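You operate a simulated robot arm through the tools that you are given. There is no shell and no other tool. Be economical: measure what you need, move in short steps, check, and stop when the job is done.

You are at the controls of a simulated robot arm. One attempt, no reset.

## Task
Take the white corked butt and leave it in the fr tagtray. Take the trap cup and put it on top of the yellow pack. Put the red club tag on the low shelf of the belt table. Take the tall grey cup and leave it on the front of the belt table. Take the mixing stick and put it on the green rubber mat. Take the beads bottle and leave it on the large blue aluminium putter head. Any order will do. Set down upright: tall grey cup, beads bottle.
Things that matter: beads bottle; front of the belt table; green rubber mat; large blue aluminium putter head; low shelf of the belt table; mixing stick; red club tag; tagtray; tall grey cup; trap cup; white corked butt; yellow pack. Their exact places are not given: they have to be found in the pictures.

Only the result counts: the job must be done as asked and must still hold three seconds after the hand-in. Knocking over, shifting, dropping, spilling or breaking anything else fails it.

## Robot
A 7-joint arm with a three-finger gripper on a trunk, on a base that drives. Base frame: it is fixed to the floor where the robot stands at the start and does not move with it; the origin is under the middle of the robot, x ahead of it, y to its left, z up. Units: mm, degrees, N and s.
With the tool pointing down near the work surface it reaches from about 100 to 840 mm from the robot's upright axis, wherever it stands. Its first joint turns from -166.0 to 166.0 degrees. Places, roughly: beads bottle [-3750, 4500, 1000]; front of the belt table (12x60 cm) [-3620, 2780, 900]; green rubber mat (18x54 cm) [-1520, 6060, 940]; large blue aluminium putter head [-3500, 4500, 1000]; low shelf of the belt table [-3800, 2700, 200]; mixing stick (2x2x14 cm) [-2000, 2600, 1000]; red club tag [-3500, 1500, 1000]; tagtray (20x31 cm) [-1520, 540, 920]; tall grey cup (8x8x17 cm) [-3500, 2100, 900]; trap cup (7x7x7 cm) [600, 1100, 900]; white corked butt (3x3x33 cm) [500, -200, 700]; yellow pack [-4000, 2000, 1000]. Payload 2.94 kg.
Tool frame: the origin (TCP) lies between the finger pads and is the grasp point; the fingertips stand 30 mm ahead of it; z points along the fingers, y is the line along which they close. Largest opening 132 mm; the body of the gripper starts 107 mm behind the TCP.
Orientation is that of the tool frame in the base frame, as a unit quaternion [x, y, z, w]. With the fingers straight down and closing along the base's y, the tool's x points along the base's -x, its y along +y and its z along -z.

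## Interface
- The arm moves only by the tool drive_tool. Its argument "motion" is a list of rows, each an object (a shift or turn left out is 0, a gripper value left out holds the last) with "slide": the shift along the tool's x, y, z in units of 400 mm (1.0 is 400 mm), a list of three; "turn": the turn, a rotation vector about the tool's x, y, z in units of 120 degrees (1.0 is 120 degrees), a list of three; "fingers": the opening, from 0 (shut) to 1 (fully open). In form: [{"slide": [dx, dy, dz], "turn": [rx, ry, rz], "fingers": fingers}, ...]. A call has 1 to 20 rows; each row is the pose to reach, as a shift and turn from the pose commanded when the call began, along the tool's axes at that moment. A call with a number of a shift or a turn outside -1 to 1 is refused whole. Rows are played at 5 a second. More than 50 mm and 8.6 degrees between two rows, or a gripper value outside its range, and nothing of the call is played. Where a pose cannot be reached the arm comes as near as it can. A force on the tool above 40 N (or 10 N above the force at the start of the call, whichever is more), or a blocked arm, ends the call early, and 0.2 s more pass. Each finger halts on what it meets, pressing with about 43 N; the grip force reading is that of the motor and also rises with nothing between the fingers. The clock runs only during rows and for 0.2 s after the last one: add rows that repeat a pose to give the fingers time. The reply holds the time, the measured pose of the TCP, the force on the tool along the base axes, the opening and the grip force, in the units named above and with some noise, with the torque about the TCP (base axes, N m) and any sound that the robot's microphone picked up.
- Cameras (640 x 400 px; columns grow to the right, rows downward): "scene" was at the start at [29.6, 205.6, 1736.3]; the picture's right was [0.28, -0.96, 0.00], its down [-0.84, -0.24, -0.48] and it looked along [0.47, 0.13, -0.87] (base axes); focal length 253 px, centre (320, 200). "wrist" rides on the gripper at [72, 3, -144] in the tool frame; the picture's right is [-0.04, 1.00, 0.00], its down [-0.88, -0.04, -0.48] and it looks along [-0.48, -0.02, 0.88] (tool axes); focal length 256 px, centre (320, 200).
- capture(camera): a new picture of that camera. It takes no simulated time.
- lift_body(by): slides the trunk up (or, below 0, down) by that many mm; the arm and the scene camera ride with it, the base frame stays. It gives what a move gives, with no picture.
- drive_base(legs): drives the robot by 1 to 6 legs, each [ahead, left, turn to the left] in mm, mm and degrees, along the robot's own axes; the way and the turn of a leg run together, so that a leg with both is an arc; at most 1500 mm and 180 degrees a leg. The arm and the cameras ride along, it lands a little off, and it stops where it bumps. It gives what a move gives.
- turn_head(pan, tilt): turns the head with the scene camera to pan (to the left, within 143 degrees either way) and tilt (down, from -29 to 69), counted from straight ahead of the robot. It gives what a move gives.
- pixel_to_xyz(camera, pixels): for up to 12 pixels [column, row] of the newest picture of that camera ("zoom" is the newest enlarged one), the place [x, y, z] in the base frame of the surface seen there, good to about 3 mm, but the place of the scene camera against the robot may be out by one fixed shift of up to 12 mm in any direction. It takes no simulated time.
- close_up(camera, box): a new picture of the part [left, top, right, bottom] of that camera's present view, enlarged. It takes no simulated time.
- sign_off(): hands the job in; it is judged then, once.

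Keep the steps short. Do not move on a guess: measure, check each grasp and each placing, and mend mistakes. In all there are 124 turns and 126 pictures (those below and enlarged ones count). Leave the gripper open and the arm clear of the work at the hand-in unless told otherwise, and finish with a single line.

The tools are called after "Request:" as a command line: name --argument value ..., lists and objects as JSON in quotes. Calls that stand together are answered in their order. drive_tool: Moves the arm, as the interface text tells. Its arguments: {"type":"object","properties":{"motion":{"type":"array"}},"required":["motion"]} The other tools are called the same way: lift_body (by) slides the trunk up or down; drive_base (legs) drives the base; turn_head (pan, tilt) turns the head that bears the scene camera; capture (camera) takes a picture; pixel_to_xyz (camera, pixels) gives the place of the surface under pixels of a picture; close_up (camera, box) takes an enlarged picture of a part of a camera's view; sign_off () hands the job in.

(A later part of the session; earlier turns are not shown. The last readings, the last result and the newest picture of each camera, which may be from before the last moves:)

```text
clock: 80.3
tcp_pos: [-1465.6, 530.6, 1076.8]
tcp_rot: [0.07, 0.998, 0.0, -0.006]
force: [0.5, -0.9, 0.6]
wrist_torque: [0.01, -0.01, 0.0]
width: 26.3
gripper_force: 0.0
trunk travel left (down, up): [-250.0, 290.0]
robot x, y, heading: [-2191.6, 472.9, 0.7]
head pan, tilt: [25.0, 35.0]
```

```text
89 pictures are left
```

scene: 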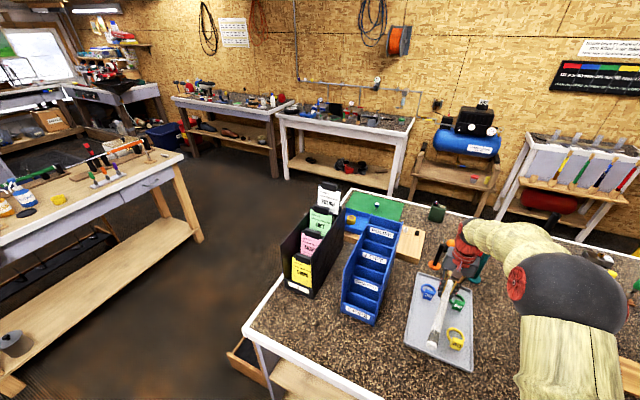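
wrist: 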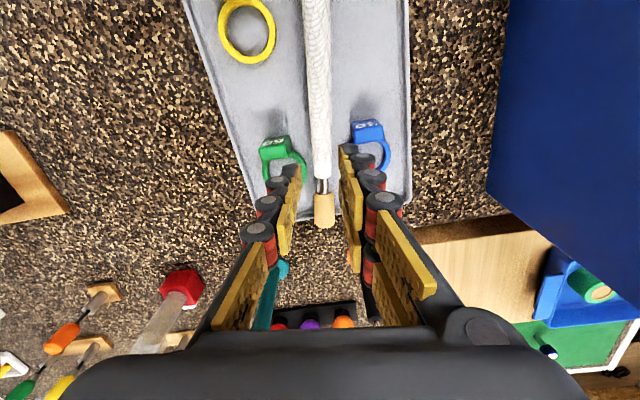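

Butt done. Now the west side: fold the arm, back off, turn to face west and look at the desks.

Request:
drive_tool --motion '[{"slide": [0.1, 0, -0.05]}, {"slide": [0.2, 0, -0.1]}, {"slide": [0.3, 0, -0.15]}, {"slide": [0.4, 0, -0.2]}, {"slide": [0.5, 0, -0.2]}, {"slide": [0.6, 0, -0.2]}, {"slide": [0.6, 0, -0.2]}]'

Request:
drive_base --legs '[[-510, 0, 0], [0, 830, 0], [0, 0, 180]]'

Request:
turn_head --pan 0 --tilt 35

Request:
capture --camera "scene"

```text
clock: 81.9
tcp_pos: [-1702.0, 564.5, 1157.0]
tcp_rot: [0.071, 0.997, 0.0, -0.004]
force: [0.0, 0.5, 0.1]
wrist_torque: [0.01, -0.05, -0.01]
width: 26.5
gripper_force: 0.0
trunk travel left (down, up): [-250.0, 290.0]
robot x, y, heading: [-2189.9, 466.8, 0.7]
head pan, tilt: [25.0, 35.0]
```

```text
clock: 96.4
tcp_pos: [-3178.7, 1182.6, 1157.3]
tcp_rot: [0.999, -0.041, 0.005, 0.0]
force: [-1.2, 0.0, -0.2]
wrist_torque: [0.0, 0.02, 0.01]
width: 26.6
gripper_force: 0.0
trunk travel left (down, up): [-250.0, 290.0]
robot x, y, heading: [-2697.3, 1304.4, -176.1]
head pan, tilt: [25.0, 35.0]
```

```text
clock: 97.3
tcp_pos: [-3178.2, 1181.7, 1158.0]
tcp_rot: [0.999, -0.041, 0.004, 0.0]
force: [-0.4, 0.4, -0.2]
wrist_torque: [-0.01, 0.01, 0.0]
width: 26.3
gripper_force: 0.0
trunk travel left (down, up): [-250.0, 290.0]
robot x, y, heading: [-2693.8, 1305.0, -175.9]
head pan, tilt: [0.0, 35.0]
```

```text
88 pictures are left
```

scene: 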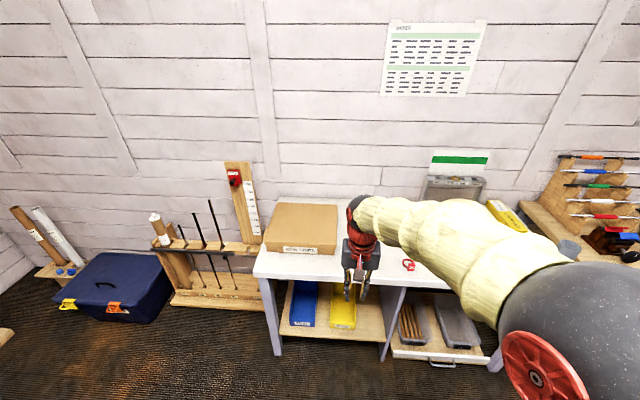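

I see a red ring tag at (408,265), the yellow pack at (507,215), the grey cup at (570,250). Zoom and measure.

Request:
close_up --camera "scene" --box '[340, 170, 640, 350]'

Request:
pixel_to_xyz --camera "scene" --pixels '[[408, 261], [409, 269], [507, 210], [520, 228], [570, 245], [260, 275], [480, 275], [335, 205], [490, 355], [450, 180], [425, 250]]'

```text
2.13 times, centred on (490, 260) of scene
```

zoom: 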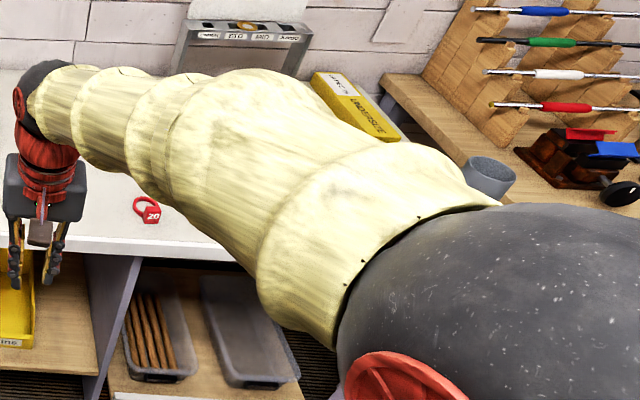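

```text
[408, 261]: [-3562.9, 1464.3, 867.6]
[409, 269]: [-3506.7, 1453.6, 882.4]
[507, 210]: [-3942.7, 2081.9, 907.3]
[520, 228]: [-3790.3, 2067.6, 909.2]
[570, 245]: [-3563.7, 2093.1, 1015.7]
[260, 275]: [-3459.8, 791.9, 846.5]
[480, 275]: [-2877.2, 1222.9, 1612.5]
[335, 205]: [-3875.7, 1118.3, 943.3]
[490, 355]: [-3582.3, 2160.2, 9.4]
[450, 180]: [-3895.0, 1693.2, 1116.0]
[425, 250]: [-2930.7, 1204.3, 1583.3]
```

The tag block is at about (-3505,1454), desk z≈855. I'll square up to heading 180 and drive so that the tool comes over it.

Request:
drive_base --legs '[[0, 0, -4], [300, -246, 0]]'

Request:
capture --camera "wrist"

Request:
turn_head --pan -35 --tilt 40

Request:
capture --camera "scene"

```text
clock: 100.2
tcp_pos: [-3483.7, 1456.3, 1156.4]
tcp_rot: [0.997, -0.071, 0.006, 0.0]
force: [-0.8, 0.6, -0.5]
wrist_torque: [0.02, -0.01, -0.05]
width: 26.4
gripper_force: 0.1
trunk travel left (down, up): [-250.0, 290.0]
robot x, y, heading: [-2995.2, 1548.9, -179.4]
head pan, tilt: [0.0, 35.0]
```

```text
86 pictures are left
```

wrist: 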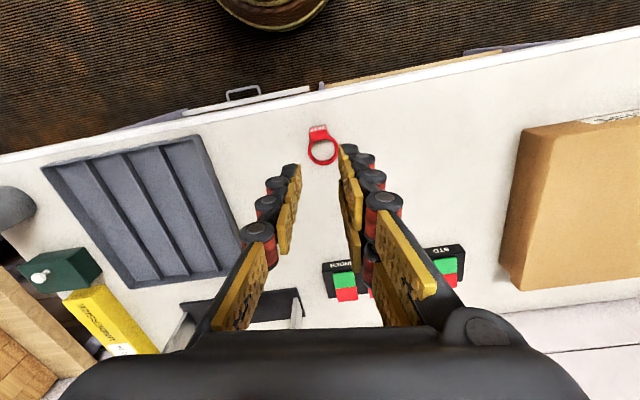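

```text
clock: 101.2
tcp_pos: [-3485.4, 1455.2, 1156.3]
tcp_rot: [0.997, -0.072, 0.004, 0.001]
force: [-0.1, 1.3, -0.3]
wrist_torque: [0.0, -0.02, -0.02]
width: 26.4
gripper_force: 0.0
trunk travel left (down, up): [-250.0, 290.0]
robot x, y, heading: [-2994.6, 1552.3, -179.6]
head pan, tilt: [-35.0, 40.0]
```

```text
85 pictures are left
```

scene: 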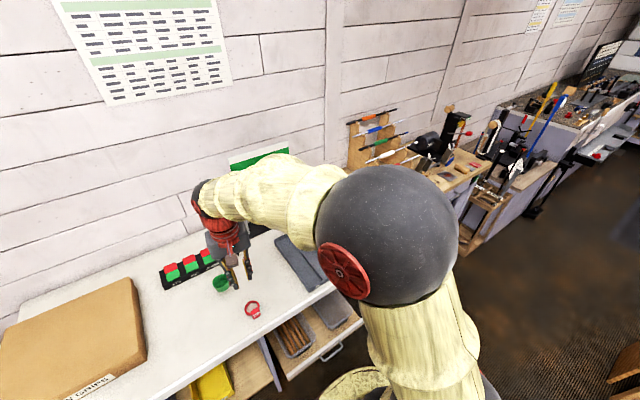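

Request:
close_up --camera "wrist" --box '[260, 90, 380, 190]'

Request:
pixel_to_xyz --camera "wrist" --pixels '[[318, 127], [318, 135], [310, 128], [327, 128], [322, 150], [323, 163], [250, 140], [400, 130], [318, 105]]'

```text
4.00 times, centred on (320, 140) of wrist
```

zoom: 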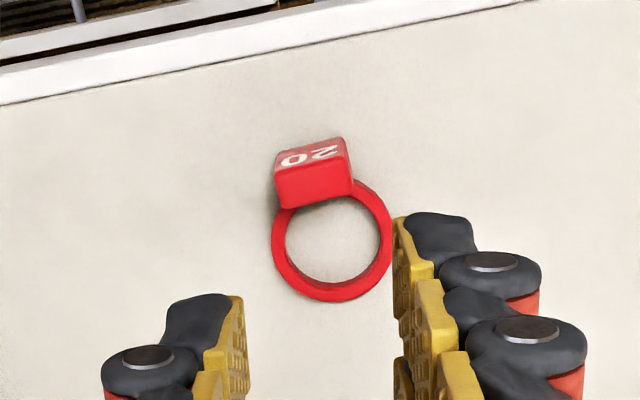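

```text
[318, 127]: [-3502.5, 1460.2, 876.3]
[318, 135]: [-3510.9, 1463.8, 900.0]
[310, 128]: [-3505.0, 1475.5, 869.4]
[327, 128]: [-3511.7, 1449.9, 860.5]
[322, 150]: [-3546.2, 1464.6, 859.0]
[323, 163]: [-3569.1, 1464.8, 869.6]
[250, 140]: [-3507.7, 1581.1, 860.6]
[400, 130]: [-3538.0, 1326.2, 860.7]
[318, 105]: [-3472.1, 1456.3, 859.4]
```

Tag block centre ≈(-3508,1463), top ≈898, desk 860. Align, open to 66 mm, and descend to TCP z≈896.

Request:
drive_tool --motion '[{"slide": [-0.03, -0.006, 0.05], "turn": [0, 0, -0.05], "fingers": 0.5}, {"slide": [-0.057, -0.012, 0.12], "turn": [0, 0, -0.08]}, {"slide": [-0.057, -0.012, 0.24], "turn": [0, 0, -0.08]}, {"slide": [-0.057, -0.012, 0.36], "turn": [0, 0, -0.08]}, {"slide": [-0.057, -0.012, 0.47], "turn": [0, 0, -0.08]}, {"slide": [-0.057, -0.012, 0.54], "turn": [0, 0, -0.08]}, {"slide": [-0.057, -0.012, 0.54], "turn": [0, 0, -0.08]}]'

Request:
capture --camera "wrist"

```text
clock: 102.8
tcp_pos: [-3504.7, 1462.6, 940.6]
tcp_rot: [1.0, 0.013, 0.005, 0.0]
force: [-0.5, 0.1, -0.1]
wrist_torque: [0.01, 0.01, -0.02]
width: 65.8
gripper_force: 0.0
trunk travel left (down, up): [-250.0, 290.0]
robot x, y, heading: [-2994.5, 1551.5, -179.7]
head pan, tilt: [-35.0, 40.0]
```

```text
83 pictures are left
```

wrist: 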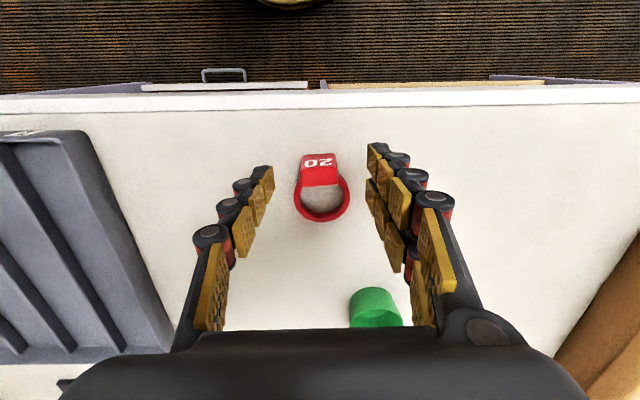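

Well centred. Descend 44 mm, close, lift 60 mm.

Request:
drive_tool --motion '[{"slide": [-0.005, 0, 0.06]}, {"slide": [-0.005, 0, 0.11]}, {"slide": [-0.005, 0, 0.11]}, {"slide": [-0.005, 0, 0.11], "fingers": 0}, {"slide": [-0.005, 0, 0.11]}, {"slide": [-0.005, 0, 0.11]}, {"slide": [-0.005, 0, 0.11]}, {"slide": [-0.005, 0, 0.05]}, {"slide": [-0.005, 0, -0.05]}, {"slide": [-0.005, 0, -0.05]}]'

Request:
capture --camera "wrist"

```text
clock: 105.0
tcp_pos: [-3506.7, 1462.7, 962.2]
tcp_rot: [1.0, 0.012, 0.005, 0.0]
force: [0.6, -1.3, -0.6]
wrist_torque: [0.0, -0.02, 0.0]
width: 28.4
gripper_force: 43.4
trunk travel left (down, up): [-250.0, 290.0]
robot x, y, heading: [-2995.3, 1551.0, -179.4]
head pan, tilt: [-35.0, 40.0]
```

```text
82 pictures are left
```

wrist: 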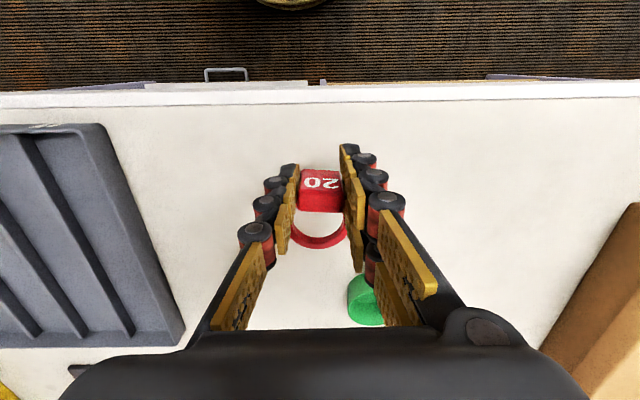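

Tag held (28.4 mm wide). Now drive to face the belt table at y≈2700.

Request:
drive_base --legs '[[-180, 0, 0], [0, -1150, 0]]'

Request:
turn_head --pan 0 --tilt 45

Request:
capture --camera "scene"

```text
clock: 112.0
tcp_pos: [-3326.7, 2621.5, 963.3]
tcp_rot: [1.0, 0.005, 0.004, 0.0]
force: [0.0, -0.3, -0.9]
wrist_torque: [0.0, 0.0, -0.05]
width: 28.2
gripper_force: 43.3
trunk travel left (down, up): [-250.0, 290.0]
robot x, y, heading: [-2817.7, 2700.6, 179.2]
head pan, tilt: [-35.0, 40.0]
```

```text
clock: 113.0
tcp_pos: [-3325.9, 2621.9, 962.2]
tcp_rot: [1.0, 0.005, 0.005, -0.001]
force: [-0.9, 0.1, 0.6]
wrist_torque: [-0.01, 0.02, 0.02]
width: 27.9
gripper_force: 42.9
trunk travel left (down, up): [-250.0, 290.0]
robot x, y, heading: [-2811.6, 2700.0, 179.5]
head pan, tilt: [0.0, 45.0]
```

```text
81 pictures are left
```

scene: 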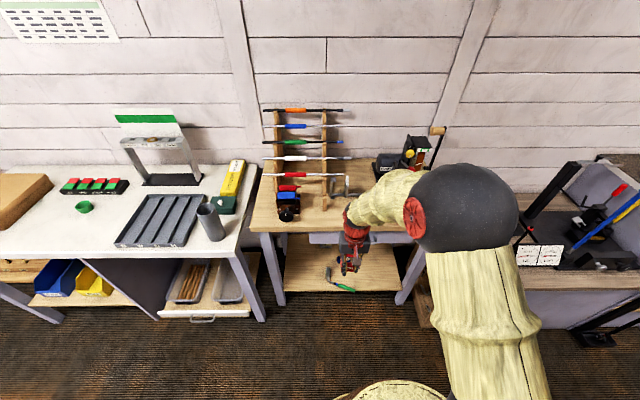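

Request:
pixel_to_xyz --camera "scene" --pixels '[[300, 289], [390, 290], [300, 250], [300, 270], [385, 265], [270, 229], [340, 234], [270, 290], [408, 295], [310, 280], [330, 275], [340, 287]]'

Request:
close_up --camera "scene" --box '[240, 150, 460, 310]'

Request:
pixel_to_xyz --camera "scene" --pixels '[[207, 208], [212, 240], [235, 165], [222, 205], [232, 185], [224, 192], [270, 205], [255, 215], [290, 222], [232, 205]]'

```text
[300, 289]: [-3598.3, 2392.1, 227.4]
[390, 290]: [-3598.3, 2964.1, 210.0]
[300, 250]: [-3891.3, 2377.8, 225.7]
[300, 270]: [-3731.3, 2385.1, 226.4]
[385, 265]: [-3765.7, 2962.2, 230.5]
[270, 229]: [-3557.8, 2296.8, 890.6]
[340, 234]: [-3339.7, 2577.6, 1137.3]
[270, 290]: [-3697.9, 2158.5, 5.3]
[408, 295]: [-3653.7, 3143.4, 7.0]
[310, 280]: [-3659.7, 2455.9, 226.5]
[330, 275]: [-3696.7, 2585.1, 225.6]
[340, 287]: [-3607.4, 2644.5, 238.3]
```

```text
2.50 times, centred on (350, 230) of scene
```

zoom: 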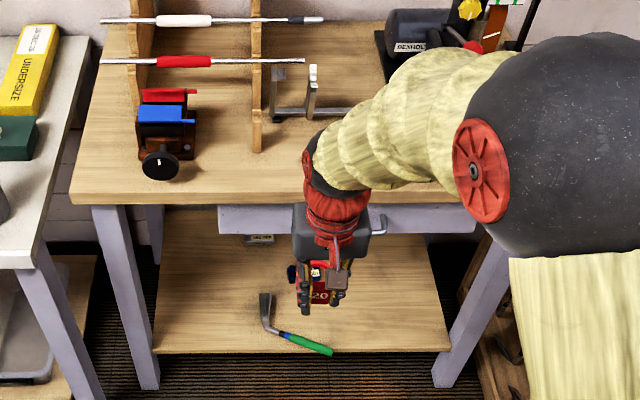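

```text
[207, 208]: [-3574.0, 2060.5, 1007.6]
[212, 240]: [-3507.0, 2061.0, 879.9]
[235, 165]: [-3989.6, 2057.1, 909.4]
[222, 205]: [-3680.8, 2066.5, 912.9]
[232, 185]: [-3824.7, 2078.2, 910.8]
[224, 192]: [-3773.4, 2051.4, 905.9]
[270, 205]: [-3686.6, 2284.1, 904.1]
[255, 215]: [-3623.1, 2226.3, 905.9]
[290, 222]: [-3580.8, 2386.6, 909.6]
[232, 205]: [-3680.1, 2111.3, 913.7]
```

The shelf is at z≈226, front edge x≈-3598, tabletop front x≈-3555. Free spot for the tag: around (-3670,2440). I'll lower the trunk, then lower the arm with the tool tilted about 35° forward, still outside the table.

Request:
lift_body --by -245

Request:
drive_tool --motion '[{"slide": [0, 0, 0.1], "turn": [0, -0.05, 0]}, {"slide": [0, 0, 0.2], "turn": [0, -0.1, 0]}, {"slide": [0, 0, 0.3], "turn": [0, -0.15, 0]}, {"slide": [0, 0, 0.4], "turn": [0, -0.2, 0]}, {"slide": [0, 0, 0.5], "turn": [0, -0.25, 0]}, {"slide": [0, 0, 0.6], "turn": [0, -0.29, 0]}, {"slide": [0, 0, 0.7], "turn": [0, -0.29, 0]}, {"slide": [0, 0, 0.8], "turn": [0, -0.29, 0]}, {"slide": [0, 0, 0.9], "turn": [0, -0.29, 0]}, {"slide": [0, 0, 0.9], "turn": [0, -0.29, 0]}]'

```text
clock: 115.5
tcp_pos: [-3325.8, 2621.8, 716.8]
tcp_rot: [1.0, 0.006, 0.004, -0.001]
force: [-0.3, -0.7, -1.4]
wrist_torque: [0.04, 0.0, -0.02]
width: 28.5
gripper_force: 43.4
trunk travel left (down, up): [-5.0, 535.0]
robot x, y, heading: [-2814.0, 2704.0, 179.6]
head pan, tilt: [0.0, 45.0]
```

```text
clock: 117.7
tcp_pos: [-3342.6, 2640.4, 355.9]
tcp_rot: [0.957, 0.017, -0.289, -0.016]
force: [0.7, -0.2, -0.2]
wrist_torque: [-0.03, 0.01, 0.02]
width: 27.9
gripper_force: 42.8
out of reach, approached as far as the arm can: row 5, 7, 8, 9, 10
trunk travel left (down, up): [-5.0, 535.0]
robot x, y, heading: [-2816.2, 2703.0, 179.6]
head pan, tilt: [0.0, 45.0]
```

TCP is at z=356 with a 33° tilt. Try the remaining ~80 mm downward here in the open.

Request:
drive_tool --motion '[{"slide": [0.055, 0, 0.083]}, {"slide": [0.11, 0, 0.166]}, {"slide": [0.11, 0, 0.166]}]'

```text
clock: 118.5
tcp_pos: [-3356.1, 2640.9, 275.6]
tcp_rot: [0.957, 0.009, -0.291, -0.015]
force: [-0.2, -0.5, 0.1]
wrist_torque: [0.01, -0.02, 0.0]
width: 28.0
gripper_force: 43.3
out of reach, approached as far as the arm can: row 1, 2, 3
trunk travel left (down, up): [-5.0, 535.0]
robot x, y, heading: [-2814.1, 2703.5, 179.4]
head pan, tilt: [0.0, 45.0]
```

z=276 reachable. Drive sideways to y≈2440, then 310 mm forward under the tabletop.

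Request:
drive_base --legs '[[0, 200, 0.5], [300, 0, 0]]'

Request:
capture --camera "wrist"

Request:
capture --camera "scene"

```text
clock: 121.7
tcp_pos: [-3654.3, 2438.4, 275.4]
tcp_rot: [0.957, 0.015, -0.29, -0.013]
force: [0.3, 0.9, -0.4]
wrist_torque: [-0.01, -0.01, -0.03]
width: 27.9
gripper_force: 42.8
trunk travel left (down, up): [-5.0, 535.0]
robot x, y, heading: [-3112.5, 2502.6, -179.7]
head pan, tilt: [0.0, 45.0]
```

```text
79 pictures are left
```

wrist: 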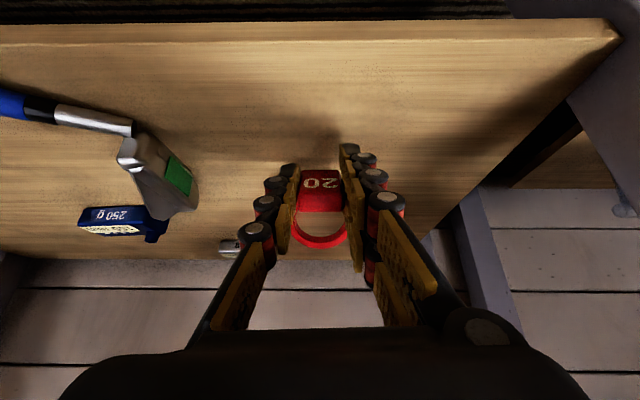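

```text
78 pictures are left
```

scene: 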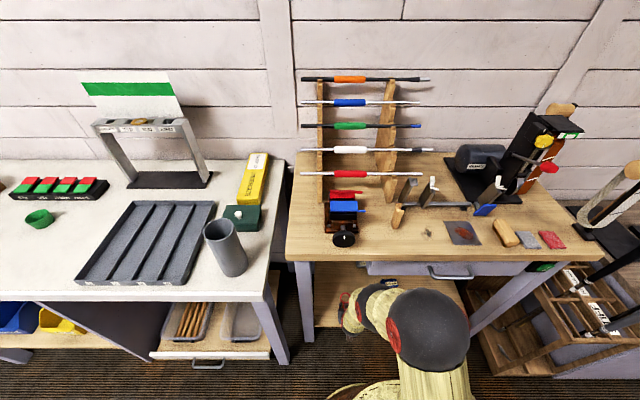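

Over free shelf. Check the shelf height with the wrist camera.

Request:
pixel_to_xyz --camera "wrist" --pixels '[[330, 110], [430, 120], [320, 30], [250, 150], [318, 182]]'

```text
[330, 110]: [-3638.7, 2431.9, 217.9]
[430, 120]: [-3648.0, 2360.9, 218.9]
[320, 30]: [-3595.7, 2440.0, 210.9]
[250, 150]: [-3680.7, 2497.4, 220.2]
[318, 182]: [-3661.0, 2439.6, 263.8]
```

Shelf z≈219; lower 18 mm and check for contact.

Request:
drive_tool --motion '[{"slide": [0.012, 0, 0.018]}, {"slide": [0.02, 0, 0.03]}, {"slide": [0.026, 0, 0.039]}, {"slide": [0.026, 0, 0.039]}]'

Request:
capture --camera "wrist"

```text
clock: 122.7
tcp_pos: [-3654.2, 2438.8, 257.3]
tcp_rot: [0.957, 0.015, -0.291, -0.012]
force: [5.9, -1.8, 15.0]
wrist_torque: [-0.32, -0.25, 0.13]
width: 28.3
gripper_force: 43.4
trunk travel left (down, up): [-5.0, 535.0]
robot x, y, heading: [-3113.4, 2504.6, -179.9]
head pan, tilt: [0.0, 45.0]
```

```text
77 pictures are left
```

wrist: 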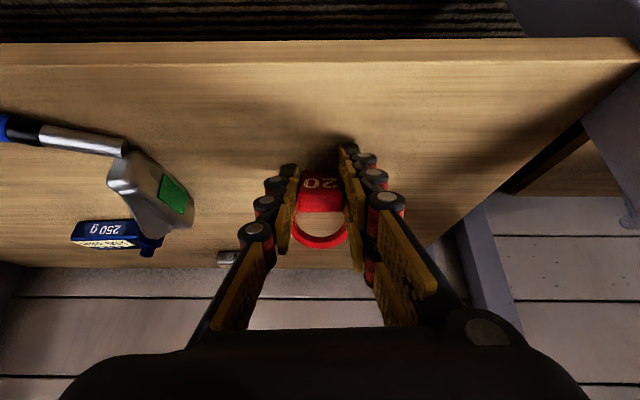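

Contact with the shelf (15 N). Release.

Request:
drive_tool --motion '[{"fingers": 0.3}, {"fingers": 0.45}, {"fingers": 0.45}, {"fingers": 0.45}]'

Request:
capture --camera "wrist"

```text
clock: 123.7
tcp_pos: [-3654.0, 2439.6, 256.8]
tcp_rot: [0.957, 0.014, -0.29, -0.014]
force: [1.3, -0.1, 1.3]
wrist_torque: [-0.03, 0.02, -0.02]
width: 60.6
gripper_force: 0.2
trunk travel left (down, up): [-5.0, 535.0]
robot x, y, heading: [-3112.4, 2502.3, -180.2]
head pan, tilt: [0.0, 45.0]
```

```text
76 pictures are left
```

wrist: 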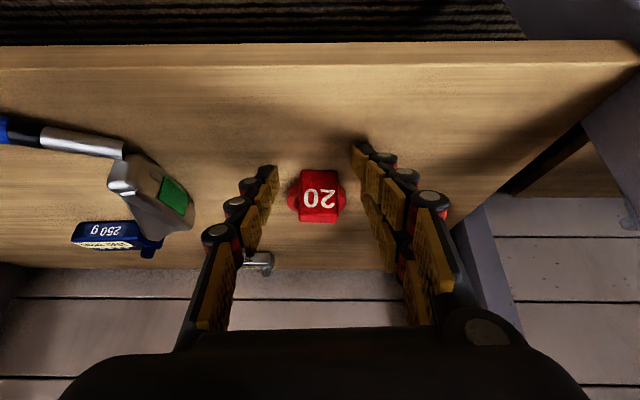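

The tag sits on the shelf. Rise 20 mm, back the base out 400 mm, then raise arm and trunk.

Request:
drive_tool --motion '[{"slide": [-0.028, 0, -0.042]}, {"slide": [-0.028, 0, -0.042]}]'

Request:
drive_base --legs '[[-400, 0, 0]]'

Request:
drive_tool --motion '[{"slide": [-0.066, 0, -0.1], "turn": [0, 0.05, 0]}, {"slide": [-0.132, 0, -0.2], "turn": [0, 0.1, 0]}, {"slide": [-0.198, 0, -0.3], "turn": [0, 0.15, 0]}, {"slide": [-0.264, 0, -0.4], "turn": [0, 0.2, 0]}, {"slide": [-0.33, 0, -0.5], "turn": [0, 0.25, 0]}, {"slide": [-0.396, 0, -0.6], "turn": [0, 0.28, 0]}, {"slide": [-0.462, 0, -0.7], "turn": [0, 0.28, 0]}, {"slide": [-0.528, 0, -0.8], "turn": [0, 0.28, 0]}, {"slide": [-0.594, 0, -0.9], "turn": [0, 0.28, 0]}, {"slide": [-0.594, 0, -0.9], "turn": [0, 0.28, 0]}]'

Request:
lift_body --by 380

Request:
capture --camera "scene"

```text
clock: 124.3
tcp_pos: [-3654.6, 2438.1, 276.8]
tcp_rot: [0.957, 0.014, -0.29, -0.012]
force: [-0.2, -0.2, -0.5]
wrist_torque: [0.01, -0.02, 0.0]
width: 59.3
gripper_force: 0.0
trunk travel left (down, up): [-5.0, 535.0]
robot x, y, heading: [-3110.1, 2507.5, -180.0]
head pan, tilt: [0.0, 45.0]
```

```text
clock: 126.8
tcp_pos: [-3245.8, 2439.1, 276.9]
tcp_rot: [0.957, 0.016, -0.291, -0.012]
force: [0.0, 0.0, 0.5]
wrist_torque: [-0.02, 0.0, -0.01]
width: 59.2
gripper_force: 0.1
trunk travel left (down, up): [-5.0, 535.0]
robot x, y, heading: [-2702.6, 2507.2, -179.8]
head pan, tilt: [0.0, 45.0]
```

```text
clock: 129.1
tcp_pos: [-3243.6, 2423.9, 709.8]
tcp_rot: [1.0, 0.011, -0.001, -0.017]
force: [0.0, 0.3, -0.3]
wrist_torque: [0.0, 0.04, 0.02]
width: 59.5
gripper_force: 0.0
out of reach, approached as far as the arm can: row 5
trunk travel left (down, up): [-5.0, 535.0]
robot x, y, heading: [-2704.9, 2504.3, -179.9]
head pan, tilt: [0.0, 45.0]
```

```text
clock: 132.7
tcp_pos: [-3243.2, 2423.9, 1088.9]
tcp_rot: [1.0, 0.011, -0.002, -0.016]
force: [-0.2, -0.3, -0.9]
wrist_torque: [0.0, 0.02, -0.01]
width: 59.3
gripper_force: 0.0
trunk travel left (down, up): [-385.0, 155.0]
robot x, y, heading: [-2704.7, 2507.9, -179.7]
head pan, tilt: [0.0, 45.0]
```

```text
75 pictures are left
```

scene: 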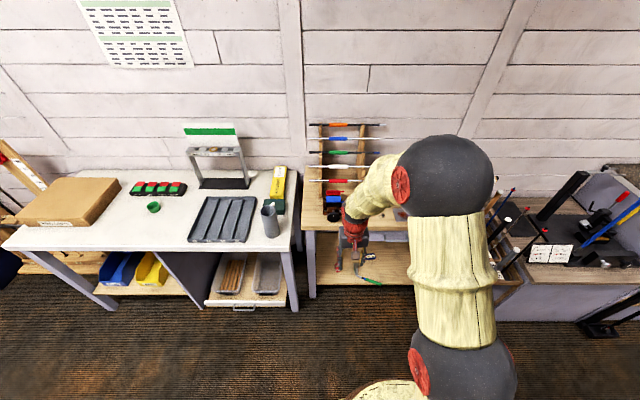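

Now the tall grey cup at pixel (270,220). I'll drive the tool over it (tips at z≈1059, above its rim at ~1020).

Request:
pixel_to_xyz --camera "scene" --pixels '[[270, 208], [265, 215], [277, 213], [271, 225], [272, 236]]'

Request:
drive_base --legs '[[0, 340, 0], [290, 0, 0]]'

Request:
capture --camera "wrist"

```text
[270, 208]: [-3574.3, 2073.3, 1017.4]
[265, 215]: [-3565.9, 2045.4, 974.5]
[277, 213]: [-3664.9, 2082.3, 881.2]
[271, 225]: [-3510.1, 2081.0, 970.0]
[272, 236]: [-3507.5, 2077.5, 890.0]
```

```text
clock: 136.6
tcp_pos: [-3533.7, 2079.0, 1088.5]
tcp_rot: [1.0, 0.01, -0.002, -0.017]
force: [-0.6, 0.5, -0.9]
wrist_torque: [0.0, -0.03, -0.03]
width: 59.6
gripper_force: 0.1
trunk travel left (down, up): [-385.0, 155.0]
robot x, y, heading: [-2990.0, 2161.9, -179.5]
head pan, tilt: [0.0, 45.0]
```

```text
74 pictures are left
```

wrist: 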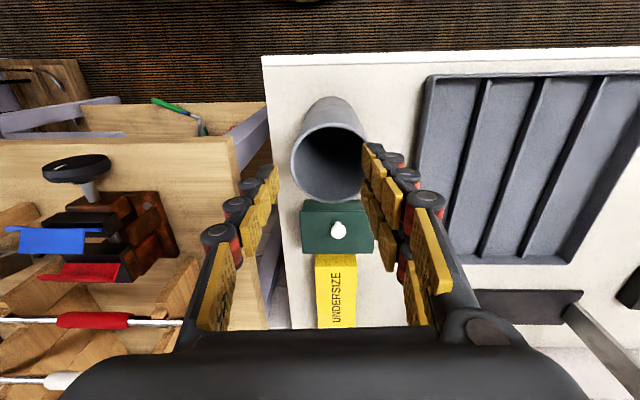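

Request:
pixel_to_xyz --camera "wrist" --pixels '[[293, 163], [366, 155], [330, 126], [332, 200], [329, 105], [380, 100], [240, 100]]'

```text
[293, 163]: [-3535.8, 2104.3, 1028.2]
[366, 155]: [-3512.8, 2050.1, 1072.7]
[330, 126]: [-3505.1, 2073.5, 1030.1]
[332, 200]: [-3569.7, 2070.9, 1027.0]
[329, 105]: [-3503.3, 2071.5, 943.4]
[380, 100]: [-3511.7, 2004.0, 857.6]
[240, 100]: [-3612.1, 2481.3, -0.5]
```

Cup centre ≈(-3538,2070), rim z≈1029. Open wide, correct the small tilt, descend to TCP z≈960.

Request:
drive_tool --motion '[{"slide": [-0.005, 0.015, 0], "turn": [-0.016, 0, 0], "fingers": 0.95}, {"slide": [-0.01, 0.0225, 0], "turn": [-0.016, 0, 0]}, {"slide": [-0.01, 0.0225, 0], "turn": [-0.016, 0, 0]}, {"slide": [-0.01, 0.0225, 0], "turn": [-0.016, 0, 0]}, {"slide": [-0.01, 0.0225, 0], "turn": [-0.016, 0, 0]}, {"slide": [-0.01, 0.0225, 0], "turn": [-0.016, 0, 0]}]'

Request:
capture --camera "wrist"

```text
clock: 138.0
tcp_pos: [-3536.6, 2071.0, 1089.2]
tcp_rot: [1.0, 0.01, -0.002, 0.0]
force: [0.7, 0.0, -0.4]
wrist_torque: [0.02, -0.01, 0.0]
width: 125.3
gripper_force: 0.1
trunk travel left (down, up): [-385.0, 155.0]
robot x, y, heading: [-2991.9, 2159.5, -179.7]
head pan, tilt: [0.0, 45.0]
```

```text
73 pictures are left
```

wrist: 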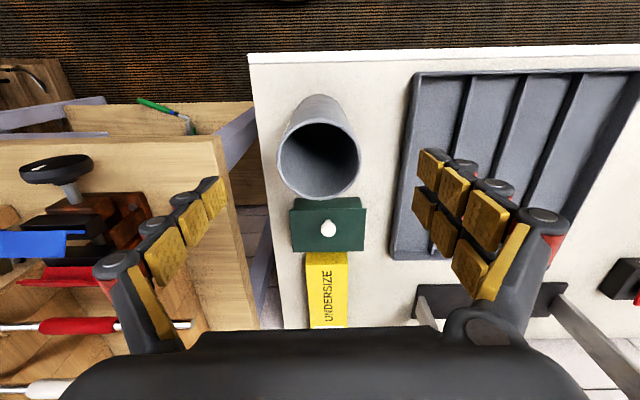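

Centred. Descend 128 mm and close.

Request:
drive_tool --motion '[{"slide": [0, 0, 0.1]}, {"slide": [0, 0, 0.2]}, {"slide": [0, 0, 0.3]}, {"slide": [0, 0, 0.32]}, {"slide": [0, 0, 0.32], "fingers": 0.3}, {"slide": [0, 0, 0.32]}, {"slide": [0, 0, 0.32]}, {"slide": [0, 0, 0.32]}, {"slide": [0, 0, 0.32]}, {"slide": [0, 0, 0.32]}]'

Request:
capture --camera "wrist"

```text
clock: 140.2
tcp_pos: [-3536.5, 2071.6, 961.2]
tcp_rot: [1.0, 0.01, -0.002, 0.0]
force: [-0.4, -0.2, 2.2]
wrist_torque: [0.07, -0.04, 0.01]
width: 70.1
gripper_force: 37.6
trunk travel left (down, up): [-385.0, 155.0]
robot x, y, heading: [-2992.8, 2162.8, -180.1]
head pan, tilt: [0.0, 45.0]
```

```text
72 pictures are left
```

wrist: 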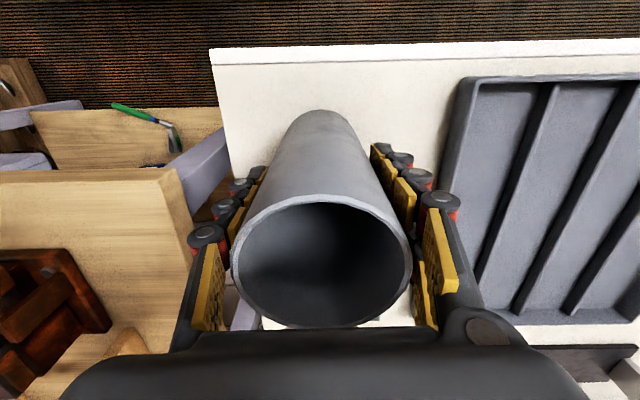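

Gripped (70 mm). Lift 130 mm, then move back and north to view the front strip of the belt table.

Request:
drive_tool --motion '[{"slide": [0, 0, -0.03], "fingers": 0.2}, {"slide": [0, 0, -0.1]}, {"slide": [0, 0, -0.2]}, {"slide": [0, 0, -0.32]}, {"slide": [0, 0, -0.4]}, {"slide": [0, 0, -0.4]}]'

Request:
drive_base --legs '[[-230, 0, 0], [0, -600, 0]]'

Request:
capture --camera "wrist"

Request:
turn_head --pan -3 --tilt 50

Request:
capture --camera "scene"

```text
clock: 141.6
tcp_pos: [-3536.3, 2071.1, 1121.5]
tcp_rot: [1.0, 0.01, -0.001, 0.0]
force: [-0.3, 0.1, -0.6]
wrist_torque: [0.0, -0.01, 0.0]
width: 69.9
gripper_force: 43.1
trunk travel left (down, up): [-385.0, 155.0]
robot x, y, heading: [-2991.7, 2160.0, -180.0]
head pan, tilt: [0.0, 45.0]
```

```text
clock: 146.3
tcp_pos: [-3301.2, 2677.5, 1121.5]
tcp_rot: [1.0, 0.002, -0.002, -0.001]
force: [0.4, -0.4, -1.1]
wrist_torque: [-0.01, 0.01, -0.01]
width: 69.3
gripper_force: 43.0
trunk travel left (down, up): [-385.0, 155.0]
robot x, y, heading: [-2757.1, 2754.6, 179.0]
head pan, tilt: [0.0, 45.0]
```

```text
71 pictures are left
```

wrist: 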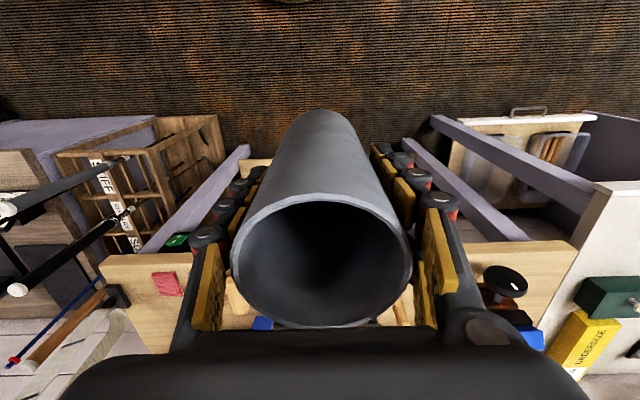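

```text
clock: 146.9
tcp_pos: [-3301.5, 2676.3, 1121.4]
tcp_rot: [1.0, 0.001, -0.003, 0.0]
force: [0.3, 0.5, -1.0]
wrist_torque: [0.02, -0.01, 0.01]
width: 69.8
gripper_force: 43.1
trunk travel left (down, up): [-385.0, 155.0]
robot x, y, heading: [-2752.8, 2756.0, 179.1]
head pan, tilt: [-3.0, 50.0]
```

```text
70 pictures are left
```

scene: 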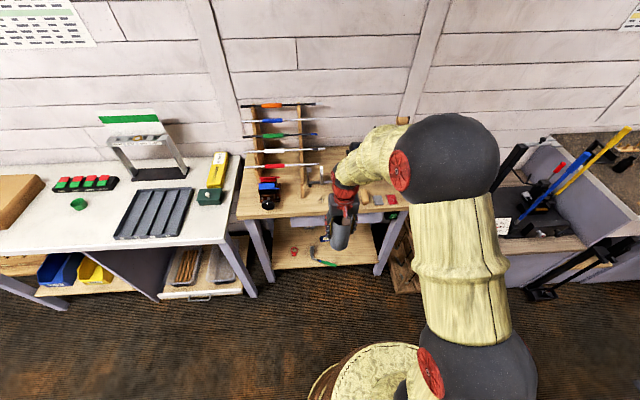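

Request:
close_up --camera "scene" --box '[230, 150, 430, 280]'

Request:
pixel_to_xyz --camera "zoom" --pixels '[[100, 210], [200, 215], [280, 190], [225, 185], [470, 180], [500, 190], [110, 185], [430, 165], [30, 220], [300, 160], [250, 205], [530, 160]]'

```text
3.08 times, centred on (330, 215) of scene
```

zoom: 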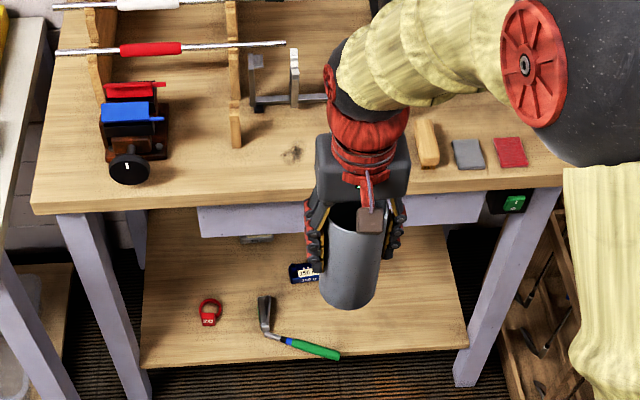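

```text
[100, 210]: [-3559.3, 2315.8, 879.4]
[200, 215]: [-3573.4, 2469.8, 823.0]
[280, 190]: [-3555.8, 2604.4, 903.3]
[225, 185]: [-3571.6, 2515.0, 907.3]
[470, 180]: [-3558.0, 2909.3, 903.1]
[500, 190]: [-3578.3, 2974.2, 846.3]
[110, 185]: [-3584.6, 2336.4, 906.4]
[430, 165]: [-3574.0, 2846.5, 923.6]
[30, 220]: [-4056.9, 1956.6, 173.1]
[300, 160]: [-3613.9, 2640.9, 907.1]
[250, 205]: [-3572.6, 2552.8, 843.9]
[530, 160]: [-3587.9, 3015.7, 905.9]
```

Free front spot looks to be near y≈2550. Measure the wedge, the shaving and the vice wheel around it.

Request:
pixel_to_xyz --camera "zoom" --pixels '[[235, 143], [235, 150], [291, 153], [291, 165], [298, 153], [235, 120], [130, 170], [150, 168], [280, 160], [236, 190], [236, 196], [165, 150]]'

```text
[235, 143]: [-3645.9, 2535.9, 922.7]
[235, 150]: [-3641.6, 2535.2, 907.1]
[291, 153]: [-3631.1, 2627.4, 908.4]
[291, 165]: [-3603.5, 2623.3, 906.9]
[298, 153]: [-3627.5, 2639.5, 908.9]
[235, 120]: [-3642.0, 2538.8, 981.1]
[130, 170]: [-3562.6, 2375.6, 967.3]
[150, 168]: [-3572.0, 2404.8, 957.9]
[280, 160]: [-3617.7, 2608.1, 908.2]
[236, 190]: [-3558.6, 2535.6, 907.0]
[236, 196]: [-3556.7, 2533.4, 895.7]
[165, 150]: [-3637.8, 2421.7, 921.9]
```

Chosen spot: cup centre at (-3602,2573), clear of the wedge (x<-3643) and the knot/shaving. Drive sideways, then forward, keeping the cup bottom at z≈1018.

Request:
drive_base --legs '[[0, 103, 0.9], [270, 0, 0]]'

Request:
turn_head --pan 15 --tilt 45

Request:
capture --camera "scene"

```text
clock: 149.6
tcp_pos: [-3578.4, 2563.2, 1120.2]
tcp_rot: [1.0, 0.011, -0.001, 0.0]
force: [-0.2, -0.5, -0.9]
wrist_torque: [-0.02, -0.01, 0.0]
width: 69.2
gripper_force: 43.4
trunk travel left (down, up): [-385.0, 155.0]
robot x, y, heading: [-3031.2, 2652.0, -179.9]
head pan, tilt: [-3.0, 50.0]
```

```text
clock: 150.4
tcp_pos: [-3575.5, 2563.6, 1120.8]
tcp_rot: [1.0, 0.01, -0.002, -0.001]
force: [-0.1, 0.2, -0.2]
wrist_torque: [-0.03, -0.02, 0.01]
width: 69.3
gripper_force: 43.1
trunk travel left (down, up): [-385.0, 155.0]
robot x, y, heading: [-3033.2, 2653.8, -179.9]
head pan, tilt: [15.0, 45.0]
```

```text
68 pictures are left
```

scene: 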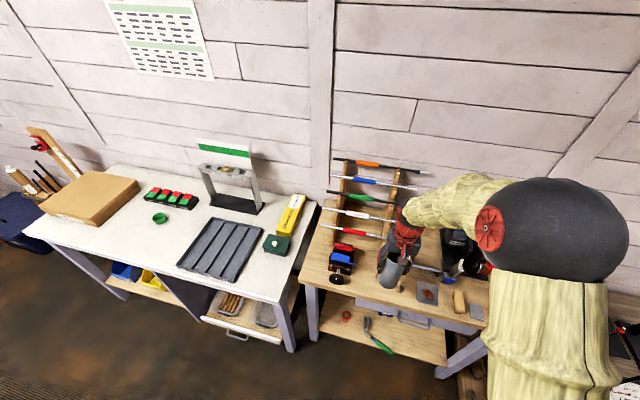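

Shift the arm to (-3602,2574), descend 90 mm, then creep.

Request:
drive_tool --motion '[{"slide": [-0.065, -0.029, 0]}, {"slide": [-0.065, -0.029, 0.1]}, {"slide": [-0.065, -0.029, 0.2]}, {"slide": [-0.065, -0.029, 0.235]}, {"slide": [-0.065, -0.029, 0.235]}]'

Request:
close_up --camera "scene" --box '[300, 190, 500, 320]'

```text
clock: 151.6
tcp_pos: [-3602.1, 2572.8, 1026.4]
tcp_rot: [1.0, 0.01, -0.002, -0.001]
force: [0.0, 0.8, -0.9]
wrist_torque: [-0.04, 0.01, 0.01]
width: 69.1
gripper_force: 43.3
trunk travel left (down, up): [-385.0, 155.0]
robot x, y, heading: [-3028.9, 2649.8, -179.9]
head pan, tilt: [15.0, 45.0]
```

```text
3.08 times, centred on (400, 255) of scene
```

zoom: 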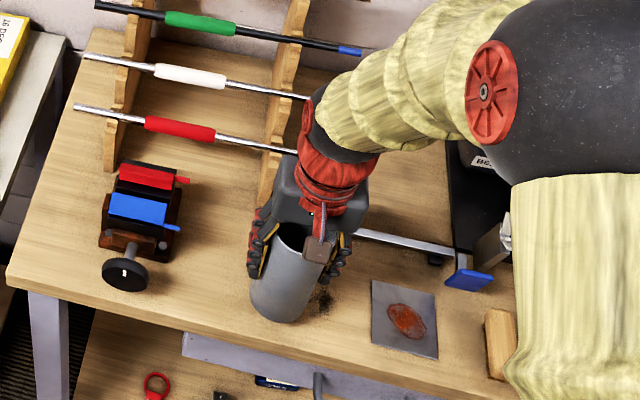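

Check that the rods are clear of the gripper.

Request:
pixel_to_xyz --camera "zoom" --pixels '[[285, 149], [270, 146], [300, 97], [270, 205], [275, 180], [320, 170], [280, 305]]'

Request:
drive_tool --motion '[{"slide": [0, 0, 0.015]}, {"slide": [0, 0, 0.03]}, {"slide": [0, 0, 0.035]}, {"slide": [0, 0, 0.04]}, {"slide": [0, 0, 0.045]}]'

```text
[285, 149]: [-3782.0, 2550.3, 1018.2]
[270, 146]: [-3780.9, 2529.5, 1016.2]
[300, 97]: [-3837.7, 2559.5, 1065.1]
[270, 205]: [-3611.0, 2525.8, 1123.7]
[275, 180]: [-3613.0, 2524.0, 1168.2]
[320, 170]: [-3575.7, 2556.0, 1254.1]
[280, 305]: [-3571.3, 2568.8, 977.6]
```

```text
clock: 152.8
tcp_pos: [-3602.5, 2573.5, 1006.9]
tcp_rot: [1.0, 0.01, -0.001, 0.0]
force: [-0.1, -0.2, -0.6]
wrist_torque: [-0.03, 0.01, -0.02]
width: 69.2
gripper_force: 43.6
trunk travel left (down, up): [-385.0, 155.0]
robot x, y, heading: [-3035.4, 2651.2, -180.0]
head pan, tilt: [15.0, 45.0]
```

Rods are far behind. No contact yet; creep down further.

Request:
drive_tool --motion '[{"slide": [0, 0, 0.005]}, {"slide": [0, 0, 0.009]}, {"slide": [0, 0, 0.013]}, {"slide": [0, 0, 0.017]}, {"slide": [0, 0, 0.021]}]'

```text
clock: 154.0
tcp_pos: [-3601.0, 2574.3, 1001.3]
tcp_rot: [1.0, 0.01, -0.001, 0.001]
force: [3.2, -1.0, 11.3]
wrist_torque: [0.2, -0.31, -0.08]
width: 69.1
gripper_force: 43.0
trunk travel left (down, up): [-385.0, 155.0]
robot x, y, heading: [-3032.6, 2654.2, -180.0]
head pan, tilt: [15.0, 45.0]
```

Contact (11 N). Open to ~100 mm, rise 130 mm, look.

Request:
drive_tool --motion '[{"fingers": 0.55}, {"fingers": 0.6}, {"fingers": 0.75}, {"fingers": 0.75}, {"fingers": 0.75}, {"slide": [0, 0, -0.08]}, {"slide": [0, 0, -0.18]}, {"slide": [0, 0, -0.28]}, {"slide": [0, 0, -0.38]}, {"slide": [0, 0, -0.38]}]'

Request:
close_up --camera "scene" --box '[300, 190, 500, 320]'

```text
clock: 156.2
tcp_pos: [-3600.6, 2575.6, 1151.0]
tcp_rot: [1.0, 0.01, -0.001, -0.001]
force: [0.2, 0.1, -0.8]
wrist_torque: [0.0, -0.05, -0.01]
width: 98.5
gripper_force: 0.1
trunk travel left (down, up): [-385.0, 155.0]
robot x, y, heading: [-3030.4, 2652.9, -179.7]
head pan, tilt: [15.0, 45.0]
```

```text
3.08 times, centred on (400, 255) of scene
```

zoom: 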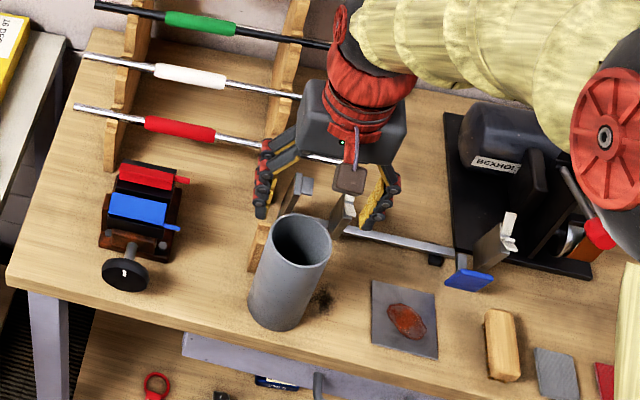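

Cup stands on the front strip. Now the mixing stick on the north bench: back off, go south, face north (heading 90) at about (-2000,1850).

Request:
drive_base --legs '[[-350, 0, 0], [0, 800, 0], [0, 0, -90], [0, -680, 0]]'

Request:
turn_head --pan -5 --tilt 42

Request:
capture --camera "scene"

```text
clock: 158.7
tcp_pos: [-3251.1, 2576.7, 1150.8]
tcp_rot: [1.0, 0.009, -0.003, 0.0]
force: [1.3, 0.0, 0.4]
wrist_torque: [0.0, 0.01, 0.02]
width: 99.1
gripper_force: 0.1
trunk travel left (down, up): [-385.0, 155.0]
robot x, y, heading: [-2682.8, 2652.3, -180.1]
head pan, tilt: [15.0, 45.0]
stopped in leg 1: the robot was blocked; the commanded pose is now the measured one
```

```text
clock: 159.5
tcp_pos: [-3250.9, 2576.2, 1152.1]
tcp_rot: [1.0, 0.009, -0.003, 0.0]
force: [0.4, -0.1, -0.7]
wrist_torque: [-0.03, 0.04, -0.01]
width: 99.2
gripper_force: 0.1
trunk travel left (down, up): [-385.0, 155.0]
robot x, y, heading: [-2682.3, 2651.4, -179.8]
head pan, tilt: [-5.0, 42.0]
```

```text
65 pictures are left
```

scene: 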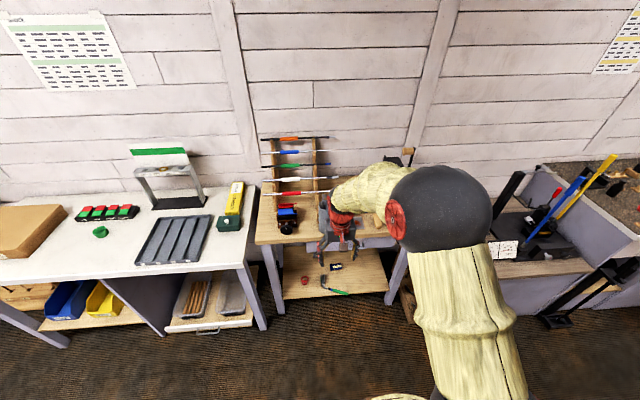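

Blocked: the rear touched the west end of the bench. Move forward a little and away south, then continue.

Request:
drive_base --legs '[[40, 0, 0], [0, 800, 0], [0, 0, -90], [0, -720, 0]]'

Request:
capture --camera "scene"

```text
clock: 171.6
tcp_pos: [-2067.4, 2438.1, 1152.8]
tcp_rot: [0.71, -0.704, -0.001, 0.0]
force: [1.0, -0.6, -1.1]
wrist_torque: [0.0, 0.04, 0.01]
width: 99.1
gripper_force: 0.0
trunk travel left (down, up): [-385.0, 155.0]
robot x, y, heading: [-1999.6, 1865.3, 89.5]
head pan, tilt: [-5.0, 42.0]
```

```text
64 pictures are left
```

scene: 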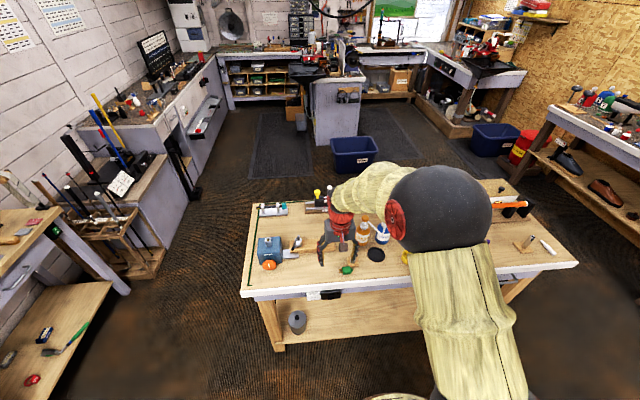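

Request:
close_up --camera "scene" --box '[240, 170, 420, 300]'

Request:
close_up --camera "wrist" --box '[0, 0, 640, 400]'

```text
3.08 times, centred on (330, 235) of scene
```

zoom: 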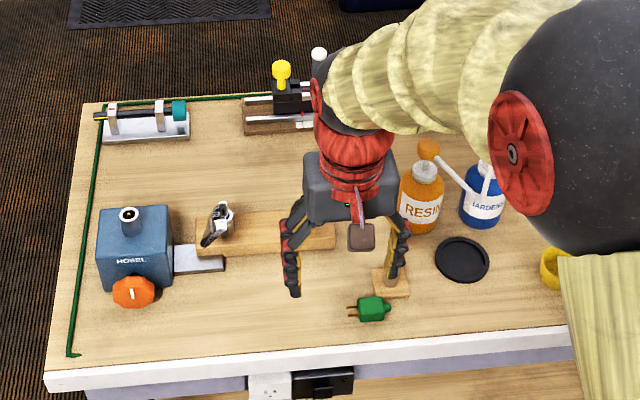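

```text
1.00 times, centred on (320, 200) of wrist (not enlarged: the box is as wide or as high as the picture)
```

zoom: 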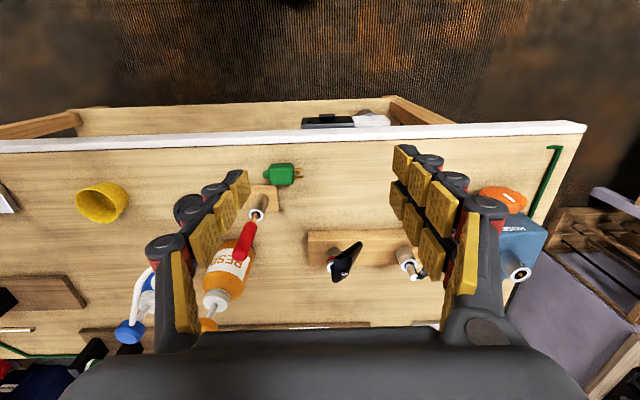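

Request:
close_up --camera "wrist" --box '[190, 140, 450, 310]'

Request:
pixel_to_xyz --camera "zoom" --pixels '[[140, 235], [130, 260], [160, 180], [165, 170], [180, 150], [390, 270], [340, 310], [530, 300], [300, 150]]'

```text
2.35 times, centred on (320, 225) of wrist
```

zoom: 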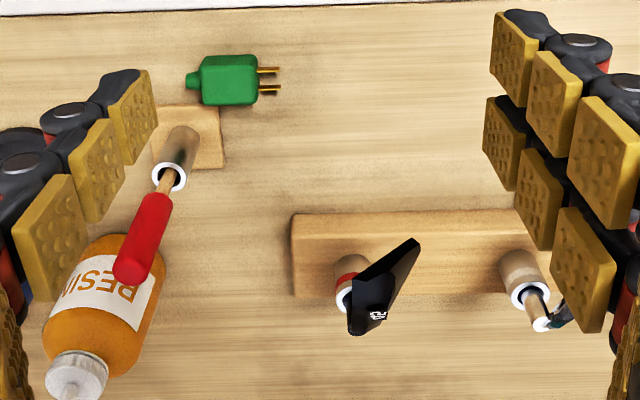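

```text
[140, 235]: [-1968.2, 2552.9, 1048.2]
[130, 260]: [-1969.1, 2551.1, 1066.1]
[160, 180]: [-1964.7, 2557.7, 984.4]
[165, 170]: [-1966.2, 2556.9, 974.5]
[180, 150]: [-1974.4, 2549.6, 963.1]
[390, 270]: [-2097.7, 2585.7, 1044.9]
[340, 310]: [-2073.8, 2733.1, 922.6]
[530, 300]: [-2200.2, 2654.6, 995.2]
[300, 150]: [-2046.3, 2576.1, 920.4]
```

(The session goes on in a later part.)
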